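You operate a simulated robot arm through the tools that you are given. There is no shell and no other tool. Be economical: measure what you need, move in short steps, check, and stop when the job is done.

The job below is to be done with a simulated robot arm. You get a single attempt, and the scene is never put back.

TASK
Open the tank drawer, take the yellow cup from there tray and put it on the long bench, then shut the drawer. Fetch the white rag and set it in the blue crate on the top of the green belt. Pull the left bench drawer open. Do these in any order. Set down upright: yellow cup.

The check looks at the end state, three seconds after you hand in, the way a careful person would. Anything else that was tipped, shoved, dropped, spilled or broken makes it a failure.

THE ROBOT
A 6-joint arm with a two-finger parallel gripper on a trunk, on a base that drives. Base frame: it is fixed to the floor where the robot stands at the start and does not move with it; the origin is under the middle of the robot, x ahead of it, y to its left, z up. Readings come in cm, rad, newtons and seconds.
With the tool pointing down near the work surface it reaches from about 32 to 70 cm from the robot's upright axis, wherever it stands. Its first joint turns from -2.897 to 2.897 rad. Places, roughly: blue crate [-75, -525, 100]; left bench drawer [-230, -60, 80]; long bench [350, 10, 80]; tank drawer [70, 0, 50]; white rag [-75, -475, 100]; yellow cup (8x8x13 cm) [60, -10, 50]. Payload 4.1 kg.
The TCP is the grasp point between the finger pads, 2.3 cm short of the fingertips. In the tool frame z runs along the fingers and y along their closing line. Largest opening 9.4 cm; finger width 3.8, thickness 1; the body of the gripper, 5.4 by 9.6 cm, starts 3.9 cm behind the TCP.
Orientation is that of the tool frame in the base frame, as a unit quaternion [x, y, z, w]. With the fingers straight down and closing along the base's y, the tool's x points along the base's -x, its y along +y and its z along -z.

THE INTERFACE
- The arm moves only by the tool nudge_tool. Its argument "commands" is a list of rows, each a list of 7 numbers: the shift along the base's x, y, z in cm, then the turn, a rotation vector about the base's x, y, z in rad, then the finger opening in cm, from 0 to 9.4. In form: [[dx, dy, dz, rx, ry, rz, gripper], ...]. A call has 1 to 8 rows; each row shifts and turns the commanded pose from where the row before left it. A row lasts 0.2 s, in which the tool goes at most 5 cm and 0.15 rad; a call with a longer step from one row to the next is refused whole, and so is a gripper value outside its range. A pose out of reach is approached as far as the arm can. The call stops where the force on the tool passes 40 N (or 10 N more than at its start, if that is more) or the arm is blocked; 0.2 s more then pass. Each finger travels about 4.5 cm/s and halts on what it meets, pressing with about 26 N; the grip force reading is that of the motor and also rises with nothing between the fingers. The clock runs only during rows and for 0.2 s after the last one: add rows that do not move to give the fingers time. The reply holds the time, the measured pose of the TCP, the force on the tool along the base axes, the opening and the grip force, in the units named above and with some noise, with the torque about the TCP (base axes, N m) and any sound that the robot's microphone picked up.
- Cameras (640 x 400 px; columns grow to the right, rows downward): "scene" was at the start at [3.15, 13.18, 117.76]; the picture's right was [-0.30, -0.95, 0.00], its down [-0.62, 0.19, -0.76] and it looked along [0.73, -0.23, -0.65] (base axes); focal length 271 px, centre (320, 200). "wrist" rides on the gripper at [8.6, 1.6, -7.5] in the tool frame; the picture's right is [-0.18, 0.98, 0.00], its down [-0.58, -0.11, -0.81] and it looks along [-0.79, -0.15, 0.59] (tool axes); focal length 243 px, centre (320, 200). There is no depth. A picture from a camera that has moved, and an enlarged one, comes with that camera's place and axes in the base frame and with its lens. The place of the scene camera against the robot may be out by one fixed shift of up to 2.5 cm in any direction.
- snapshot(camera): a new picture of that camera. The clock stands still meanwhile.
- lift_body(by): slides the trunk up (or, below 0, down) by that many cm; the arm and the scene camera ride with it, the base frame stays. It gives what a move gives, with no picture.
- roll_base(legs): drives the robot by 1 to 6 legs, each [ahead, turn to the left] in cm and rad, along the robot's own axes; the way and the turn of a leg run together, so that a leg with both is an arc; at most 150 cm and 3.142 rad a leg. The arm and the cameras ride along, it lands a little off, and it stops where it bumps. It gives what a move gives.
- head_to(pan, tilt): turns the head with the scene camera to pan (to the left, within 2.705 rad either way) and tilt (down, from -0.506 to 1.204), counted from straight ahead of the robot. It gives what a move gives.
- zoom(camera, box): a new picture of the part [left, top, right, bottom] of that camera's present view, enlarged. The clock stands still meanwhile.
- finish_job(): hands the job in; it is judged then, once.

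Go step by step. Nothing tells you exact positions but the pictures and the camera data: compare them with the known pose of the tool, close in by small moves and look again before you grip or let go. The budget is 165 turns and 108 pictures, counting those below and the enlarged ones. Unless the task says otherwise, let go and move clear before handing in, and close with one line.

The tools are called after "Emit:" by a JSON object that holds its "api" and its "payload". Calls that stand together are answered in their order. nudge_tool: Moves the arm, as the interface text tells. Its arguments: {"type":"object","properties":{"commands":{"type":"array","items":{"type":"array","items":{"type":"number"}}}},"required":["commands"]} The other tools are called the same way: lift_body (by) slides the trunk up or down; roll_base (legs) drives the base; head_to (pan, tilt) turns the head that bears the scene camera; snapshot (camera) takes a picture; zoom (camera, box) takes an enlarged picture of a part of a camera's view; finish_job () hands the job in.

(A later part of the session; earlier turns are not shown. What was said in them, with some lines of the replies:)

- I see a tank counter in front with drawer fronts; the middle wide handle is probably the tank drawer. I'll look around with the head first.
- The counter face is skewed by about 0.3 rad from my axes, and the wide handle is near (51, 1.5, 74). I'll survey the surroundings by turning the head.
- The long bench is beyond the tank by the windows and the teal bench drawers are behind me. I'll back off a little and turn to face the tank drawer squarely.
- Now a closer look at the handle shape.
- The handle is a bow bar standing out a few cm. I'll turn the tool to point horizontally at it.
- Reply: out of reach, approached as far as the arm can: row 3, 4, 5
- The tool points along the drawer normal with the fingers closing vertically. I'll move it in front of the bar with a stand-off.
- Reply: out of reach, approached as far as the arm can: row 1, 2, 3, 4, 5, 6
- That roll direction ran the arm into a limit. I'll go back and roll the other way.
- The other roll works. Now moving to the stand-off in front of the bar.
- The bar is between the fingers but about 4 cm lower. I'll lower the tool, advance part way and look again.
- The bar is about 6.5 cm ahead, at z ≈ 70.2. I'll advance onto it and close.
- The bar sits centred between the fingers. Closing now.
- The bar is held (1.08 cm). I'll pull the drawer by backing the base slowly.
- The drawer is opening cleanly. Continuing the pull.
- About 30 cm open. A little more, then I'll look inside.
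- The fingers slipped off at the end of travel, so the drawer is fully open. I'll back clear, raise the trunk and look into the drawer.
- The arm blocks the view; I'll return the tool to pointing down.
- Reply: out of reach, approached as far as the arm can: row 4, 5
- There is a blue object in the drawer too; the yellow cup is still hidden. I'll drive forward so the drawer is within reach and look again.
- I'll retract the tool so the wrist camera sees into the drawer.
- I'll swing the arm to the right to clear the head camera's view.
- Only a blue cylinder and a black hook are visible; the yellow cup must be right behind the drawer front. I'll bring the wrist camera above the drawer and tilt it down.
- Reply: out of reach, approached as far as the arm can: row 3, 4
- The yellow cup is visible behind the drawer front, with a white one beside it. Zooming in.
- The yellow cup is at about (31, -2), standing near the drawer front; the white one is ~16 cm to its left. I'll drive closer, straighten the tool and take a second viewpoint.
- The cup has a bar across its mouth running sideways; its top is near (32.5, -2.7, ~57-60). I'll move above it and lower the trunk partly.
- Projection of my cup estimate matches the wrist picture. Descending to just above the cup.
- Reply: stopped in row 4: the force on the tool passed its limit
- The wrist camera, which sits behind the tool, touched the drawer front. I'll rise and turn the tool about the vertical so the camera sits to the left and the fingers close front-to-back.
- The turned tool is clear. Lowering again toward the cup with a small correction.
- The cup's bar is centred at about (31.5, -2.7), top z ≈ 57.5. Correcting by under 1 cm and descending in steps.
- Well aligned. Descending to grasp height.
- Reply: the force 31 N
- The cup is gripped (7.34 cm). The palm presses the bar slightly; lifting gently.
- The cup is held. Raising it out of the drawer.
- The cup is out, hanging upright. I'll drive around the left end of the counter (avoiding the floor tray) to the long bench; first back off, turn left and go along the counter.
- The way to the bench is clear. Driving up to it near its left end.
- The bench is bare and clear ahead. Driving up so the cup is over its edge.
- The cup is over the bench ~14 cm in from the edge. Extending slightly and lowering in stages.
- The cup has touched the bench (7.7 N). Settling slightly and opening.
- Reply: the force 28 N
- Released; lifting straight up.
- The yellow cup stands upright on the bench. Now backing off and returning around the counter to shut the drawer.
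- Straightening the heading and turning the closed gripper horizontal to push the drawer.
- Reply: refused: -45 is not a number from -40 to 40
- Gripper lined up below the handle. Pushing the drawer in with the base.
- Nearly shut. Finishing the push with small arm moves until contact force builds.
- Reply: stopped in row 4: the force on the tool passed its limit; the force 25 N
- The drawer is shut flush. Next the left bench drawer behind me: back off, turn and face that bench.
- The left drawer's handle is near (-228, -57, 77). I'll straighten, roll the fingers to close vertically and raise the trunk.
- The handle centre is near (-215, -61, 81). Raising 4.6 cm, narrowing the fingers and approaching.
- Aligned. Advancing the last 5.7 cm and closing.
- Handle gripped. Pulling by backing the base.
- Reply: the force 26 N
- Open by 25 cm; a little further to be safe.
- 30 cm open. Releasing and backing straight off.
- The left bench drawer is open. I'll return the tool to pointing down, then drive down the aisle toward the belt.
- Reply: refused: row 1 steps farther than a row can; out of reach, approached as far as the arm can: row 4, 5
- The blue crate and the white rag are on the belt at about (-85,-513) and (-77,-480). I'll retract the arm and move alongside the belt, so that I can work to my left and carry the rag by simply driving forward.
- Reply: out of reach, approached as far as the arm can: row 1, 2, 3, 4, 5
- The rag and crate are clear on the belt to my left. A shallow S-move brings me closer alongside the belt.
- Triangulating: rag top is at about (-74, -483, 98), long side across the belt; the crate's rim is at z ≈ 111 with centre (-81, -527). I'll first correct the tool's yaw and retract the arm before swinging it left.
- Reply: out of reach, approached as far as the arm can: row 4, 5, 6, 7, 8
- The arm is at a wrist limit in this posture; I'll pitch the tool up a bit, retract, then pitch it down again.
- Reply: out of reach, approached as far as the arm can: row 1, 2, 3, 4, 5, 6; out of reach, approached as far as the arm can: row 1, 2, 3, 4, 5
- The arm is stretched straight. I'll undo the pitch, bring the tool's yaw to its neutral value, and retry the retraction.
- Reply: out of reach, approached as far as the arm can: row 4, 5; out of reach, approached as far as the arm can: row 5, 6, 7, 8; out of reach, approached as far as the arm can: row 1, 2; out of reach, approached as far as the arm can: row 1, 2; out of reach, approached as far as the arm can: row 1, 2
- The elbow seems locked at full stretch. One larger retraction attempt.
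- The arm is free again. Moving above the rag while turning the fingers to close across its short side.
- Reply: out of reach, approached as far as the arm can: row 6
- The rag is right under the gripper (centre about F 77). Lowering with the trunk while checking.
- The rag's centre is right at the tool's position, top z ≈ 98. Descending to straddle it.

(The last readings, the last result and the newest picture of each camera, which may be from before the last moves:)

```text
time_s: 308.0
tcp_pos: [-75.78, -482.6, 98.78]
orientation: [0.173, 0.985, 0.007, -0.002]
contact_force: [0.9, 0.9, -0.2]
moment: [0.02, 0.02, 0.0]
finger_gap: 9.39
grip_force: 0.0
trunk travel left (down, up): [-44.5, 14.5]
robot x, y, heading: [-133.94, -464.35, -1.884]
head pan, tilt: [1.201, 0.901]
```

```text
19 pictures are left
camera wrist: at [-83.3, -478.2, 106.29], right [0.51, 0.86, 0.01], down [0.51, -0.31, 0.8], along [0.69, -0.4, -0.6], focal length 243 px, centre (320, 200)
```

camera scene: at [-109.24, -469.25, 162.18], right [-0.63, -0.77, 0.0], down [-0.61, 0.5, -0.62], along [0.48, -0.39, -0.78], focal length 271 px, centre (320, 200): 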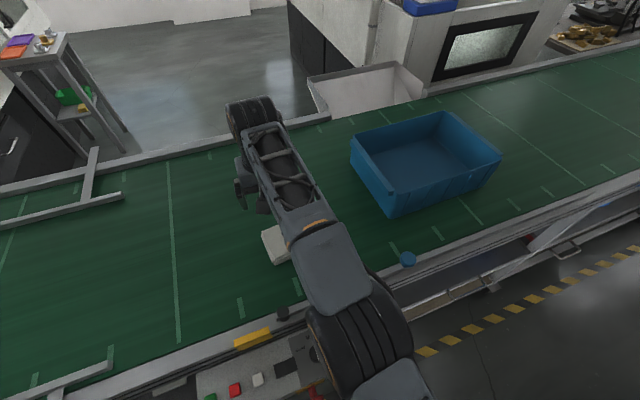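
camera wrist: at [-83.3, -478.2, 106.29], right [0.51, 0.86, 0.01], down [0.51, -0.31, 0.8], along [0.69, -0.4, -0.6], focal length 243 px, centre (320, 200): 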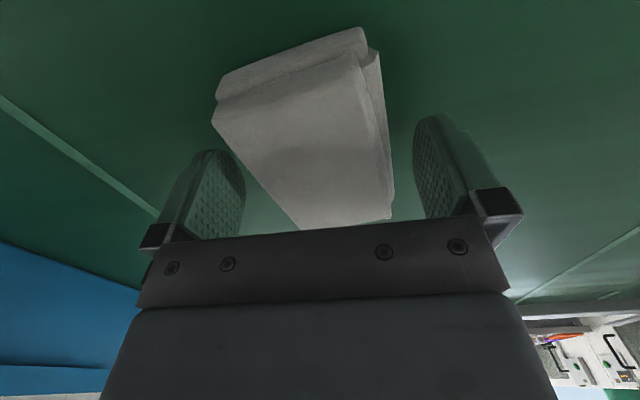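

Emit:
{"api": "nudge_tool", "payload": {"commands": [[0, 0, -0.8, 0, 0, 0, 9.4], [0, 0, 0, 0, 0, 0, 9.4], [0, 0, 0, 0, 0, 0, 2], [0, 0, 0, 0, 0, 0, 2], [0, 0, 0, 0, 0, 0, 2], [0, 0, 0, 0, 0, 0, 2], [0, 0, 0, 0, 0, 0, 2], [0, 0, 0, 0, 0, 0, 2]]}}

Emit:
{"api": "nudge_tool", "payload": {"commands": [[0, 0, 1.5, 0, 0, 0, 2], [0, 0, 2, 0, 0, 0, 2], [0, 0, 0, 0, 0, 0, 2]]}}

Emit:
{"api": "snapshot", "payload": {"camera": "wrist"}}

```text
time_s: 309.8
tcp_pos: [-75.69, -482.45, 98.0]
orientation: [0.172, 0.985, 0.008, -0.002]
contact_force: [0.8, 0.6, 0.3]
moment: [-0.06, -0.08, 0.09]
finger_gap: 6.56
grip_force: 25.8
trunk travel left (down, up): [-44.5, 14.5]
robot x, y, heading: [-134.15, -463.94, -1.882]
head pan, tilt: [1.201, 0.901]
```

```text
time_s: 310.6
tcp_pos: [-75.68, -482.48, 101.4]
orientation: [0.173, 0.985, 0.007, -0.003]
contact_force: [-0.7, -0.4, -1.0]
moment: [0.02, -0.01, 0.02]
finger_gap: 6.46
grip_force: 26.2
trunk travel left (down, up): [-44.5, 14.5]
robot x, y, heading: [-133.72, -464.17, -1.887]
head pan, tilt: [1.201, 0.901]
```

```text
18 pictures are left
camera wrist: at [-83.28, -478.25, 108.91], right [0.51, 0.86, 0.01], down [0.51, -0.31, 0.8], along [0.69, -0.4, -0.6], focal length 243 px, centre (320, 200)
```

wrist: 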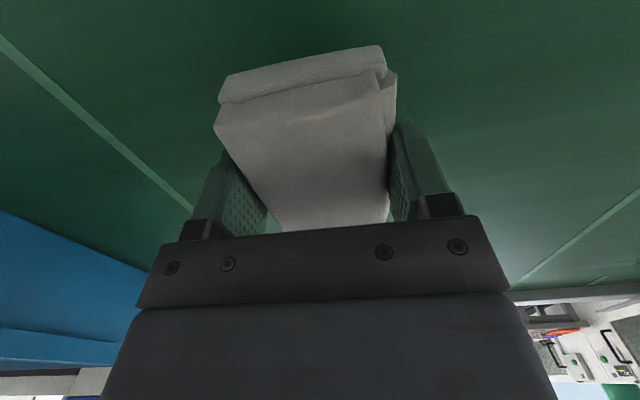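

The rag is held. Raising it above the crate rim.

Emit:
{"api": "lift_body", "payload": {"by": 14.4}}

Emit:
{"api": "nudge_tool", "payload": {"commands": [[-1.5, 0.5, 1.5, 0, 0, 0, 2], [-1.5, 0.5, 1.5, 0, 0, 0, 2], [0, 0, 1, 0, 0, 0, 2], [0, 0, 0, 0, 0, 0, 2]]}}

Emit:
{"api": "head_to", "payload": {"pan": 1.1, "tilt": 0.75}}

Emit:
{"api": "snapshot", "payload": {"camera": "scene"}}

```text
time_s: 312.3
tcp_pos: [-75.59, -482.48, 115.81]
orientation: [0.172, 0.985, 0.008, -0.002]
contact_force: [0.0, -1.3, 0.2]
moment: [-0.02, 0.0, 0.0]
finger_gap: 6.44
grip_force: 26.4
trunk travel left (down, up): [-58.9, 0.1]
robot x, y, heading: [-133.72, -464.22, -1.888]
head pan, tilt: [1.201, 0.901]
```

```text
time_s: 313.3
tcp_pos: [-78.54, -481.44, 119.7]
orientation: [0.172, 0.985, 0.007, -0.002]
contact_force: [-0.3, 0.3, -1.1]
moment: [0.04, -0.01, 0.01]
finger_gap: 6.44
grip_force: 25.9
trunk travel left (down, up): [-58.9, 0.1]
robot x, y, heading: [-133.73, -464.49, -1.88]
head pan, tilt: [1.201, 0.901]
```

```text
time_s: 314.0
tcp_pos: [-78.61, -481.41, 119.75]
orientation: [0.171, 0.985, 0.007, -0.003]
contact_force: [0.2, -0.1, -0.3]
moment: [-0.02, 0.0, 0.0]
finger_gap: 6.42
grip_force: 26.6
trunk travel left (down, up): [-58.9, 0.1]
robot x, y, heading: [-133.74, -464.07, -1.883]
head pan, tilt: [1.1, 0.75]
```

```text
17 pictures are left
camera scene: at [-109.22, -470.34, 163.76], right [-0.71, -0.71, 0.0], down [-0.48, 0.48, -0.73], along [0.52, -0.52, -0.68], focal length 271 px, centre (320, 200)
```

scene: 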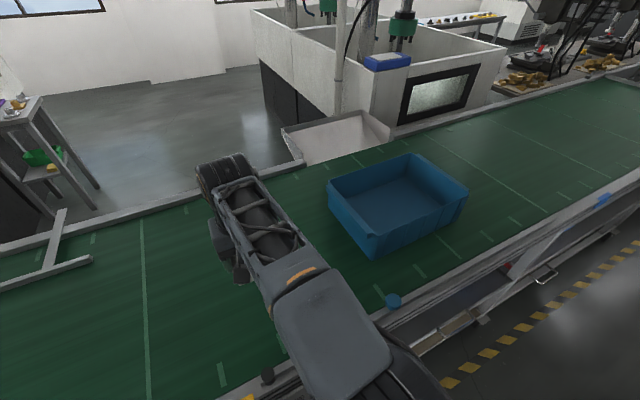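

Good clearance above the crate rim. Driving forward along the belt to bring the rag over the crate.

Emit:
{"api": "roll_base", "payload": {"legs": [[22, 0.15], [22, -0.15]]}}

Emit:
{"api": "snapshot", "payload": {"camera": "wrist"}}

Emit:
{"api": "snapshot", "payload": {"camera": "scene"}}

```text
time_s: 316.9
tcp_pos: [-88.53, -523.25, 119.73]
orientation: [0.168, 0.986, 0.008, -0.002]
contact_force: [0.0, -0.2, -0.2]
moment: [0.03, 0.01, 0.04]
finger_gap: 6.42
grip_force: 25.6
trunk travel left (down, up): [-58.9, 0.1]
robot x, y, heading: [-143.75, -506.15, -1.877]
head pan, tilt: [1.1, 0.75]
```

```text
16 pictures are left
camera wrist: at [-96.27, -519.06, 127.23], right [0.5, 0.87, 0.01], down [0.51, -0.31, 0.8], along [0.7, -0.39, -0.6], focal length 243 px, centre (320, 200)
```

wrist: 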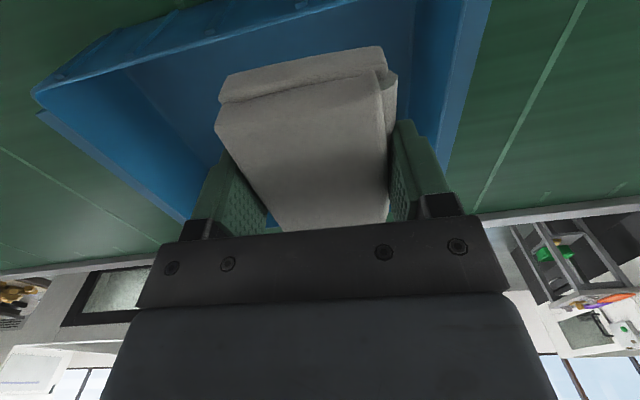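

```text
15 pictures are left
camera scene: at [-119.32, -512.38, 163.77], right [-0.7, -0.71, 0.0], down [-0.49, 0.48, -0.73], along [0.52, -0.51, -0.68], focal length 271 px, centre (320, 200)
```

scene: 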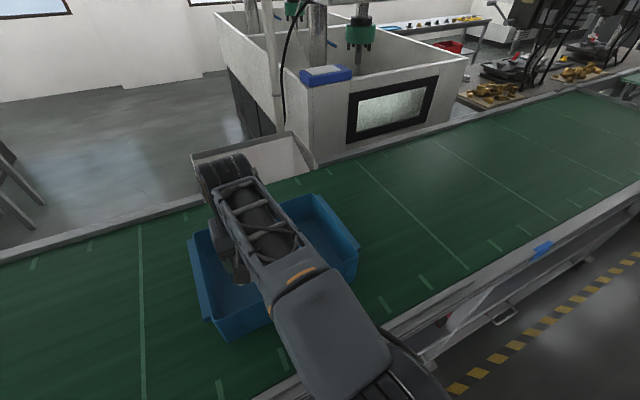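

The rag is over the crate but near its front rim. Extending about 6 cm deeper and 4 cm along.

Emit:
{"api": "nudge_tool", "payload": {"commands": [[1.7, -1.95, -0.8, 0, 0, 0, 2], [1.7, -1.95, -0.8, 0, 0, 0, 2], [1.7, -1.95, -0.8, 0, 0, 0, 2], [0, 0, 0, 0, 0, 0, 2]]}}

Emit:
{"api": "snapshot", "payload": {"camera": "wrist"}}

```text
time_s: 317.9
tcp_pos: [-85.71, -527.5, 117.52]
orientation: [0.168, 0.986, 0.008, -0.002]
contact_force: [-0.7, -0.4, -0.4]
moment: [0.0, -0.01, -0.01]
finger_gap: 6.43
grip_force: 25.6
out of reach, approached as far as the arm can: row 2, 3
trunk travel left (down, up): [-58.9, 0.1]
robot x, y, heading: [-143.76, -506.0, -1.881]
head pan, tilt: [1.1, 0.75]
```

```text
14 pictures are left
camera wrist: at [-93.36, -523.22, 125.07], right [0.5, 0.87, 0.01], down [0.51, -0.31, 0.8], along [0.7, -0.39, -0.6], focal length 243 px, centre (320, 200)
```

wrist: 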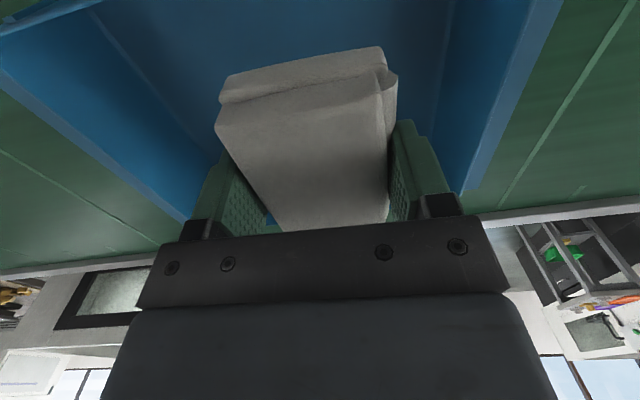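

The rag is inside the crate's outline. The wrist camera would meet the near rim on lowering, so I'll turn the tool 90° to bring the camera inside the crate's length.

Emit:
{"api": "nudge_tool", "payload": {"commands": [[-0.3, -0.9, -0.3, 0, 0, -0.1428, 2], [-0.3, -0.9, -0.3, 0, 0, -0.1428, 2], [0, 0, 0, 0, 0, -0.1428, 2], [0, 0, 0, 0, 0, -0.1428, 2], [0, 0, 0, 0, 0, -0.1428, 2], [0, 0, 0, 0, 0, -0.1428, 2]]}}

Emit:
{"api": "nudge_tool", "payload": {"commands": [[0, 0, 0, 0, 0, -0.1428, 2], [0, 0, 0, 0, 0, -0.1428, 2], [0, 0, 0, 0, 0, -0.1428, 2], [0, 0, 0, 0, 0, -0.1428, 2], [0, 0, 0, 0, 0, -0.1428, 2], [0, 0, 0, 0, 0, 0, 2]]}}

Emit:
{"api": "snapshot", "payload": {"camera": "wrist"}}

```text
time_s: 319.3
tcp_pos: [-86.22, -529.28, 116.86]
orientation: [0.564, 0.826, 0.008, 0.002]
contact_force: [0.3, 0.5, -0.4]
moment: [0.01, 0.03, -0.04]
finger_gap: 6.45
grip_force: 25.9
trunk travel left (down, up): [-58.9, 0.1]
robot x, y, heading: [-143.54, -506.05, -1.877]
head pan, tilt: [1.1, 0.75]
```

```text
time_s: 320.7
tcp_pos: [-86.29, -529.34, 116.78]
orientation: [0.817, 0.577, 0.007, 0.004]
contact_force: [-0.1, -0.5, 0.4]
moment: [-0.02, -0.03, 0.0]
finger_gap: 6.45
grip_force: 26.1
trunk travel left (down, up): [-58.9, 0.1]
robot x, y, heading: [-143.47, -506.27, -1.875]
head pan, tilt: [1.1, 0.75]
```

```text
13 pictures are left
camera wrist: at [-82.06, -521.79, 124.45], right [0.87, -0.5, 0.01], down [-0.31, -0.51, 0.8], along [-0.39, -0.7, -0.6], focal length 243 px, centre (320, 200)
```

wrist: 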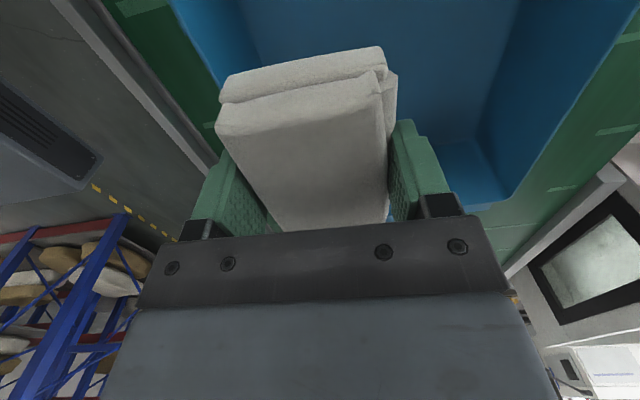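

Everything fits; shifting 3 cm deeper while lowering into the crate.

Emit:
{"api": "nudge_tool", "payload": {"commands": [[0.95, -0.31, -1.5, 0, 0, 0, 2], [0.95, -0.31, -1.5, 0, 0, 0, 2], [0.95, -0.31, -1, 0, 0, 0, 2], [0, 0, 0, 0, 0, 0, 2]]}}

Emit:
{"api": "snapshot", "payload": {"camera": "wrist"}}

Emit:
{"api": "snapshot", "payload": {"camera": "scene"}}

```text
time_s: 321.7
tcp_pos: [-84.63, -529.91, 112.69]
orientation: [0.816, 0.578, 0.007, 0.004]
contact_force: [0.1, -0.1, -0.8]
moment: [0.04, -0.01, 0.04]
finger_gap: 6.45
grip_force: 26.6
out of reach, approached as far as the arm can: row 2, 3
trunk travel left (down, up): [-58.9, 0.1]
robot x, y, heading: [-143.92, -506.5, -1.874]
head pan, tilt: [1.1, 0.75]
```

```text
12 pictures are left
camera wrist: at [-80.36, -522.38, 120.24], right [0.87, -0.5, 0.01], down [-0.31, -0.51, 0.8], along [-0.39, -0.7, -0.6], focal length 243 px, centre (320, 200)
```

wrist: 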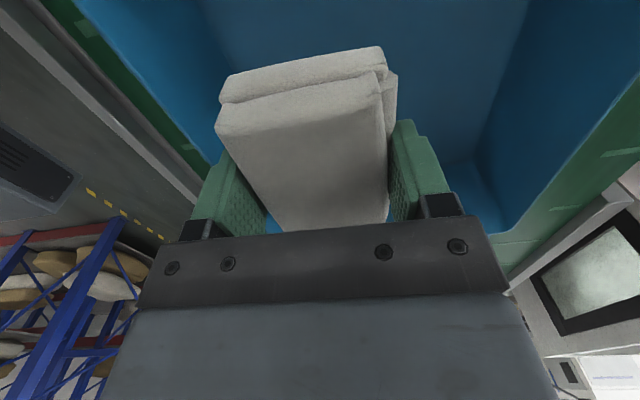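

```text
11 pictures are left
camera scene: at [-119.26, -512.29, 163.76], right [-0.7, -0.71, 0.0], down [-0.49, 0.48, -0.73], along [0.52, -0.51, -0.68], focal length 271 px, centre (320, 200)
```

scene: 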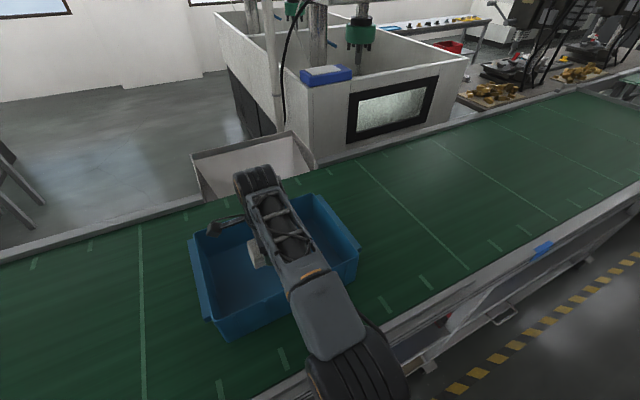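

Lowering with the trunk.

Emit:
{"api": "lift_body", "payload": {"by": -8}}

Emit:
{"api": "snapshot", "payload": {"camera": "wrist"}}

Emit:
{"api": "nudge_tool", "payload": {"commands": [[0, 0, -1, 0, 0, 0, 2], [0, 0, -1, 0, 0, 0, 2], [0, 0, -0.7, 0, 0, 0, 2], [0, 0, 0, 0, 0, 0, 2]]}}

```text
time_s: 322.9
tcp_pos: [-84.69, -529.89, 104.8]
orientation: [0.816, 0.578, 0.007, 0.004]
contact_force: [-0.3, 0.3, -0.6]
moment: [0.03, -0.01, 0.0]
finger_gap: 6.46
grip_force: 25.5
trunk travel left (down, up): [-50.9, 8.1]
robot x, y, heading: [-144.17, -506.44, -1.879]
head pan, tilt: [1.1, 0.75]
```

```text
10 pictures are left
camera wrist: at [-80.4, -522.36, 112.29], right [0.87, -0.5, 0.01], down [-0.31, -0.51, 0.8], along [-0.39, -0.7, -0.6], focal length 243 px, centre (320, 200)
```

wrist: 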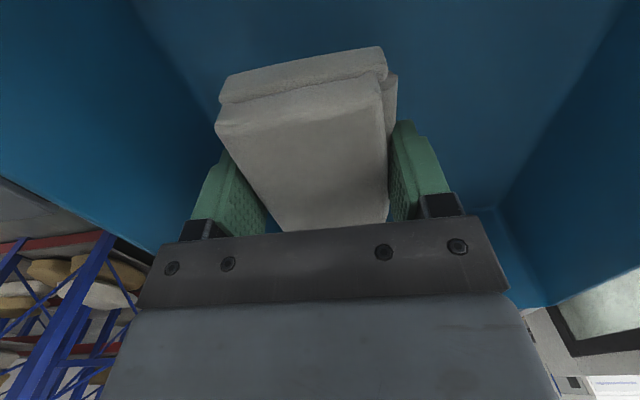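

```text
time_s: 323.9
tcp_pos: [-84.72, -529.74, 102.06]
orientation: [0.816, 0.578, 0.006, 0.004]
contact_force: [0.3, -0.7, -0.2]
moment: [0.02, 0.02, 0.01]
finger_gap: 6.41
grip_force: 26.0
trunk travel left (down, up): [-50.9, 8.1]
robot x, y, heading: [-143.89, -505.93, -1.879]
head pan, tilt: [1.1, 0.75]
```

Emit:
{"api": "nudge_tool", "payload": {"commands": [[0, 0, -0.8, 0, 0, 0, 2], [0, 0, -0.8, 0, 0, 0, 2], [0, 0, -0.6, 0, 0, 0, 2], [0, 0, 0, 0, 0, 0, 2]]}}

```text
time_s: 324.9
tcp_pos: [-84.7, -529.88, 99.85]
orientation: [0.816, 0.578, 0.006, 0.004]
contact_force: [0.0, -0.2, -1.4]
moment: [-0.04, -0.02, 0.01]
finger_gap: 6.43
grip_force: 26.1
trunk travel left (down, up): [-50.9, 8.1]
robot x, y, heading: [-143.79, -505.84, -1.878]
head pan, tilt: [1.1, 0.75]
```

Still no contact; a few more millimetres, then release.

Emit:
{"api": "nudge_tool", "payload": {"commands": [[0, 0, -0.5, 0, 0, 0, 2], [0, 0, -0.4, 0, 0, 0, 2], [0, 0, 0, 0, 0, 0, 2], [0, 0, 0, 0, 0, 0, 9.4], [0, 0, 0, 0, 0, 0, 9.4], [0, 0, 0, 0, 0, 0, 9.4], [0, 0, 0, 0, 0, 0, 9.4]]}}

Emit:
{"api": "nudge_tool", "payload": {"commands": [[0, 0, 2, 0, 0, 0, 9.4], [0, 0, 3, 0, 0, 0, 9.4], [0, 0, 3, 0, 0, 0, 9.4], [0, 0, 0, 0, 0, 0, 9.4]]}}

Emit:
{"api": "snapshot", "payload": {"camera": "wrist"}}

```text
time_s: 326.5
tcp_pos: [-84.69, -529.98, 98.94]
orientation: [0.817, 0.577, 0.007, 0.004]
contact_force: [0.0, 0.1, 0.3]
moment: [0.03, 0.0, -0.01]
finger_gap: 9.4
grip_force: 0.1
trunk travel left (down, up): [-50.9, 8.1]
robot x, y, heading: [-143.91, -506.49, -1.881]
head pan, tilt: [1.1, 0.75]
```

```text
time_s: 327.5
tcp_pos: [-85.14, -529.63, 106.81]
orientation: [0.816, 0.578, 0.008, 0.003]
contact_force: [0.8, -0.2, 0.2]
moment: [-0.01, -0.01, -0.01]
finger_gap: 9.41
grip_force: 0.0
out of reach, approached as far as the arm can: row 3
trunk travel left (down, up): [-50.9, 8.1]
robot x, y, heading: [-144.33, -506.07, -1.878]
head pan, tilt: [1.1, 0.75]
```

```text
9 pictures are left
camera wrist: at [-80.9, -522.03, 114.33], right [0.87, -0.5, 0.01], down [-0.31, -0.51, 0.8], along [-0.39, -0.7, -0.6], focal length 243 px, centre (320, 200)
```

wrist: 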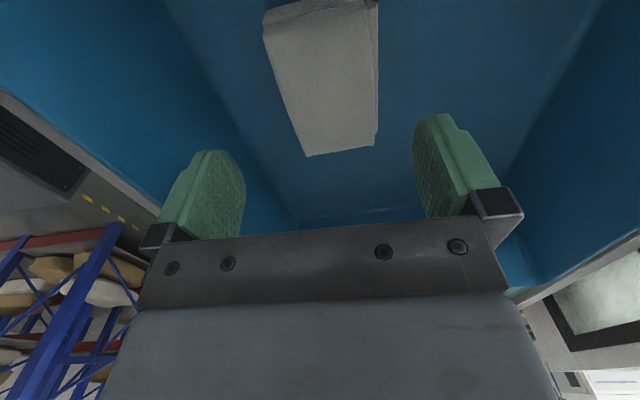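

The rag rests in the crate. Raising and retracting clear.

Emit:
{"api": "lift_body", "payload": {"by": 8}}

Emit:
{"api": "nudge_tool", "payload": {"commands": [[-4.4, 1.4, 1, 0, 0, 0, 9.4], [-4.4, 1.4, 1, 0, 0, 0, 9.4], [-4.4, 1.4, 0.5, 0, 0, 0, 9.4], [-4.4, 1.4, 0.5, 0, 0, 0, 9.4], [-4.4, 1.4, 0, 0, 0, 0, 9.4], [-4.4, 1.4, 0, 0, 0, 0, 9.4], [0, 0, 0, 0, 0, 0, 9.4]]}}

Emit:
{"api": "snapshot", "payload": {"camera": "scene"}}

```text
time_s: 328.7
tcp_pos: [-85.14, -529.63, 114.93]
orientation: [0.817, 0.577, 0.008, 0.004]
contact_force: [0.4, -0.6, 0.0]
moment: [0.02, -0.01, 0.01]
finger_gap: 9.4
grip_force: 0.0
trunk travel left (down, up): [-58.9, 0.1]
robot x, y, heading: [-144.07, -506.25, -1.877]
head pan, tilt: [1.1, 0.75]
```

```text
time_s: 330.3
tcp_pos: [-111.6, -521.07, 117.88]
orientation: [0.816, 0.578, 0.007, 0.004]
contact_force: [0.3, 0.4, 0.0]
moment: [0.06, -0.02, -0.02]
finger_gap: 9.42
grip_force: 0.1
trunk travel left (down, up): [-58.9, 0.1]
robot x, y, heading: [-144.39, -506.16, -1.876]
head pan, tilt: [1.1, 0.75]
```

```text
8 pictures are left
camera scene: at [-119.28, -512.29, 163.76], right [-0.7, -0.71, 0.0], down [-0.49, 0.48, -0.73], along [0.52, -0.51, -0.68], focal length 271 px, centre (320, 200)
```

scene: 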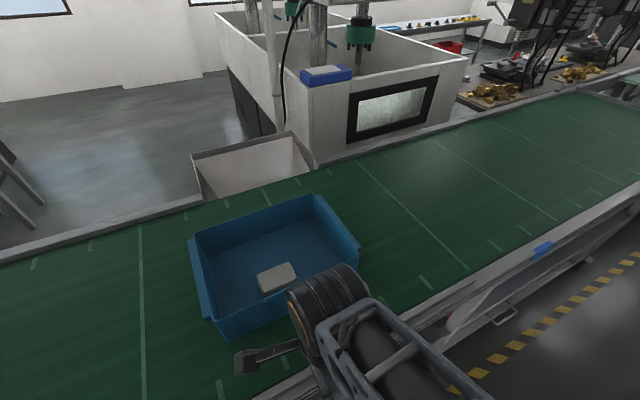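

The rag lies in the crate, the tank drawer was flush when I left it, the cup stands upright on the long bench, and the left bench drawer is open with the gripper clear. Handing in.

Emit:
{"api": "finish_job", "payload": {}}

```text
The job is handed in.
```

The job is handed in. The yellow cup stands upright on the long bench, the tank drawer is shut, the white rag is in the blue crate on the green belt, and the left bench drawer is open by about 30 cm.
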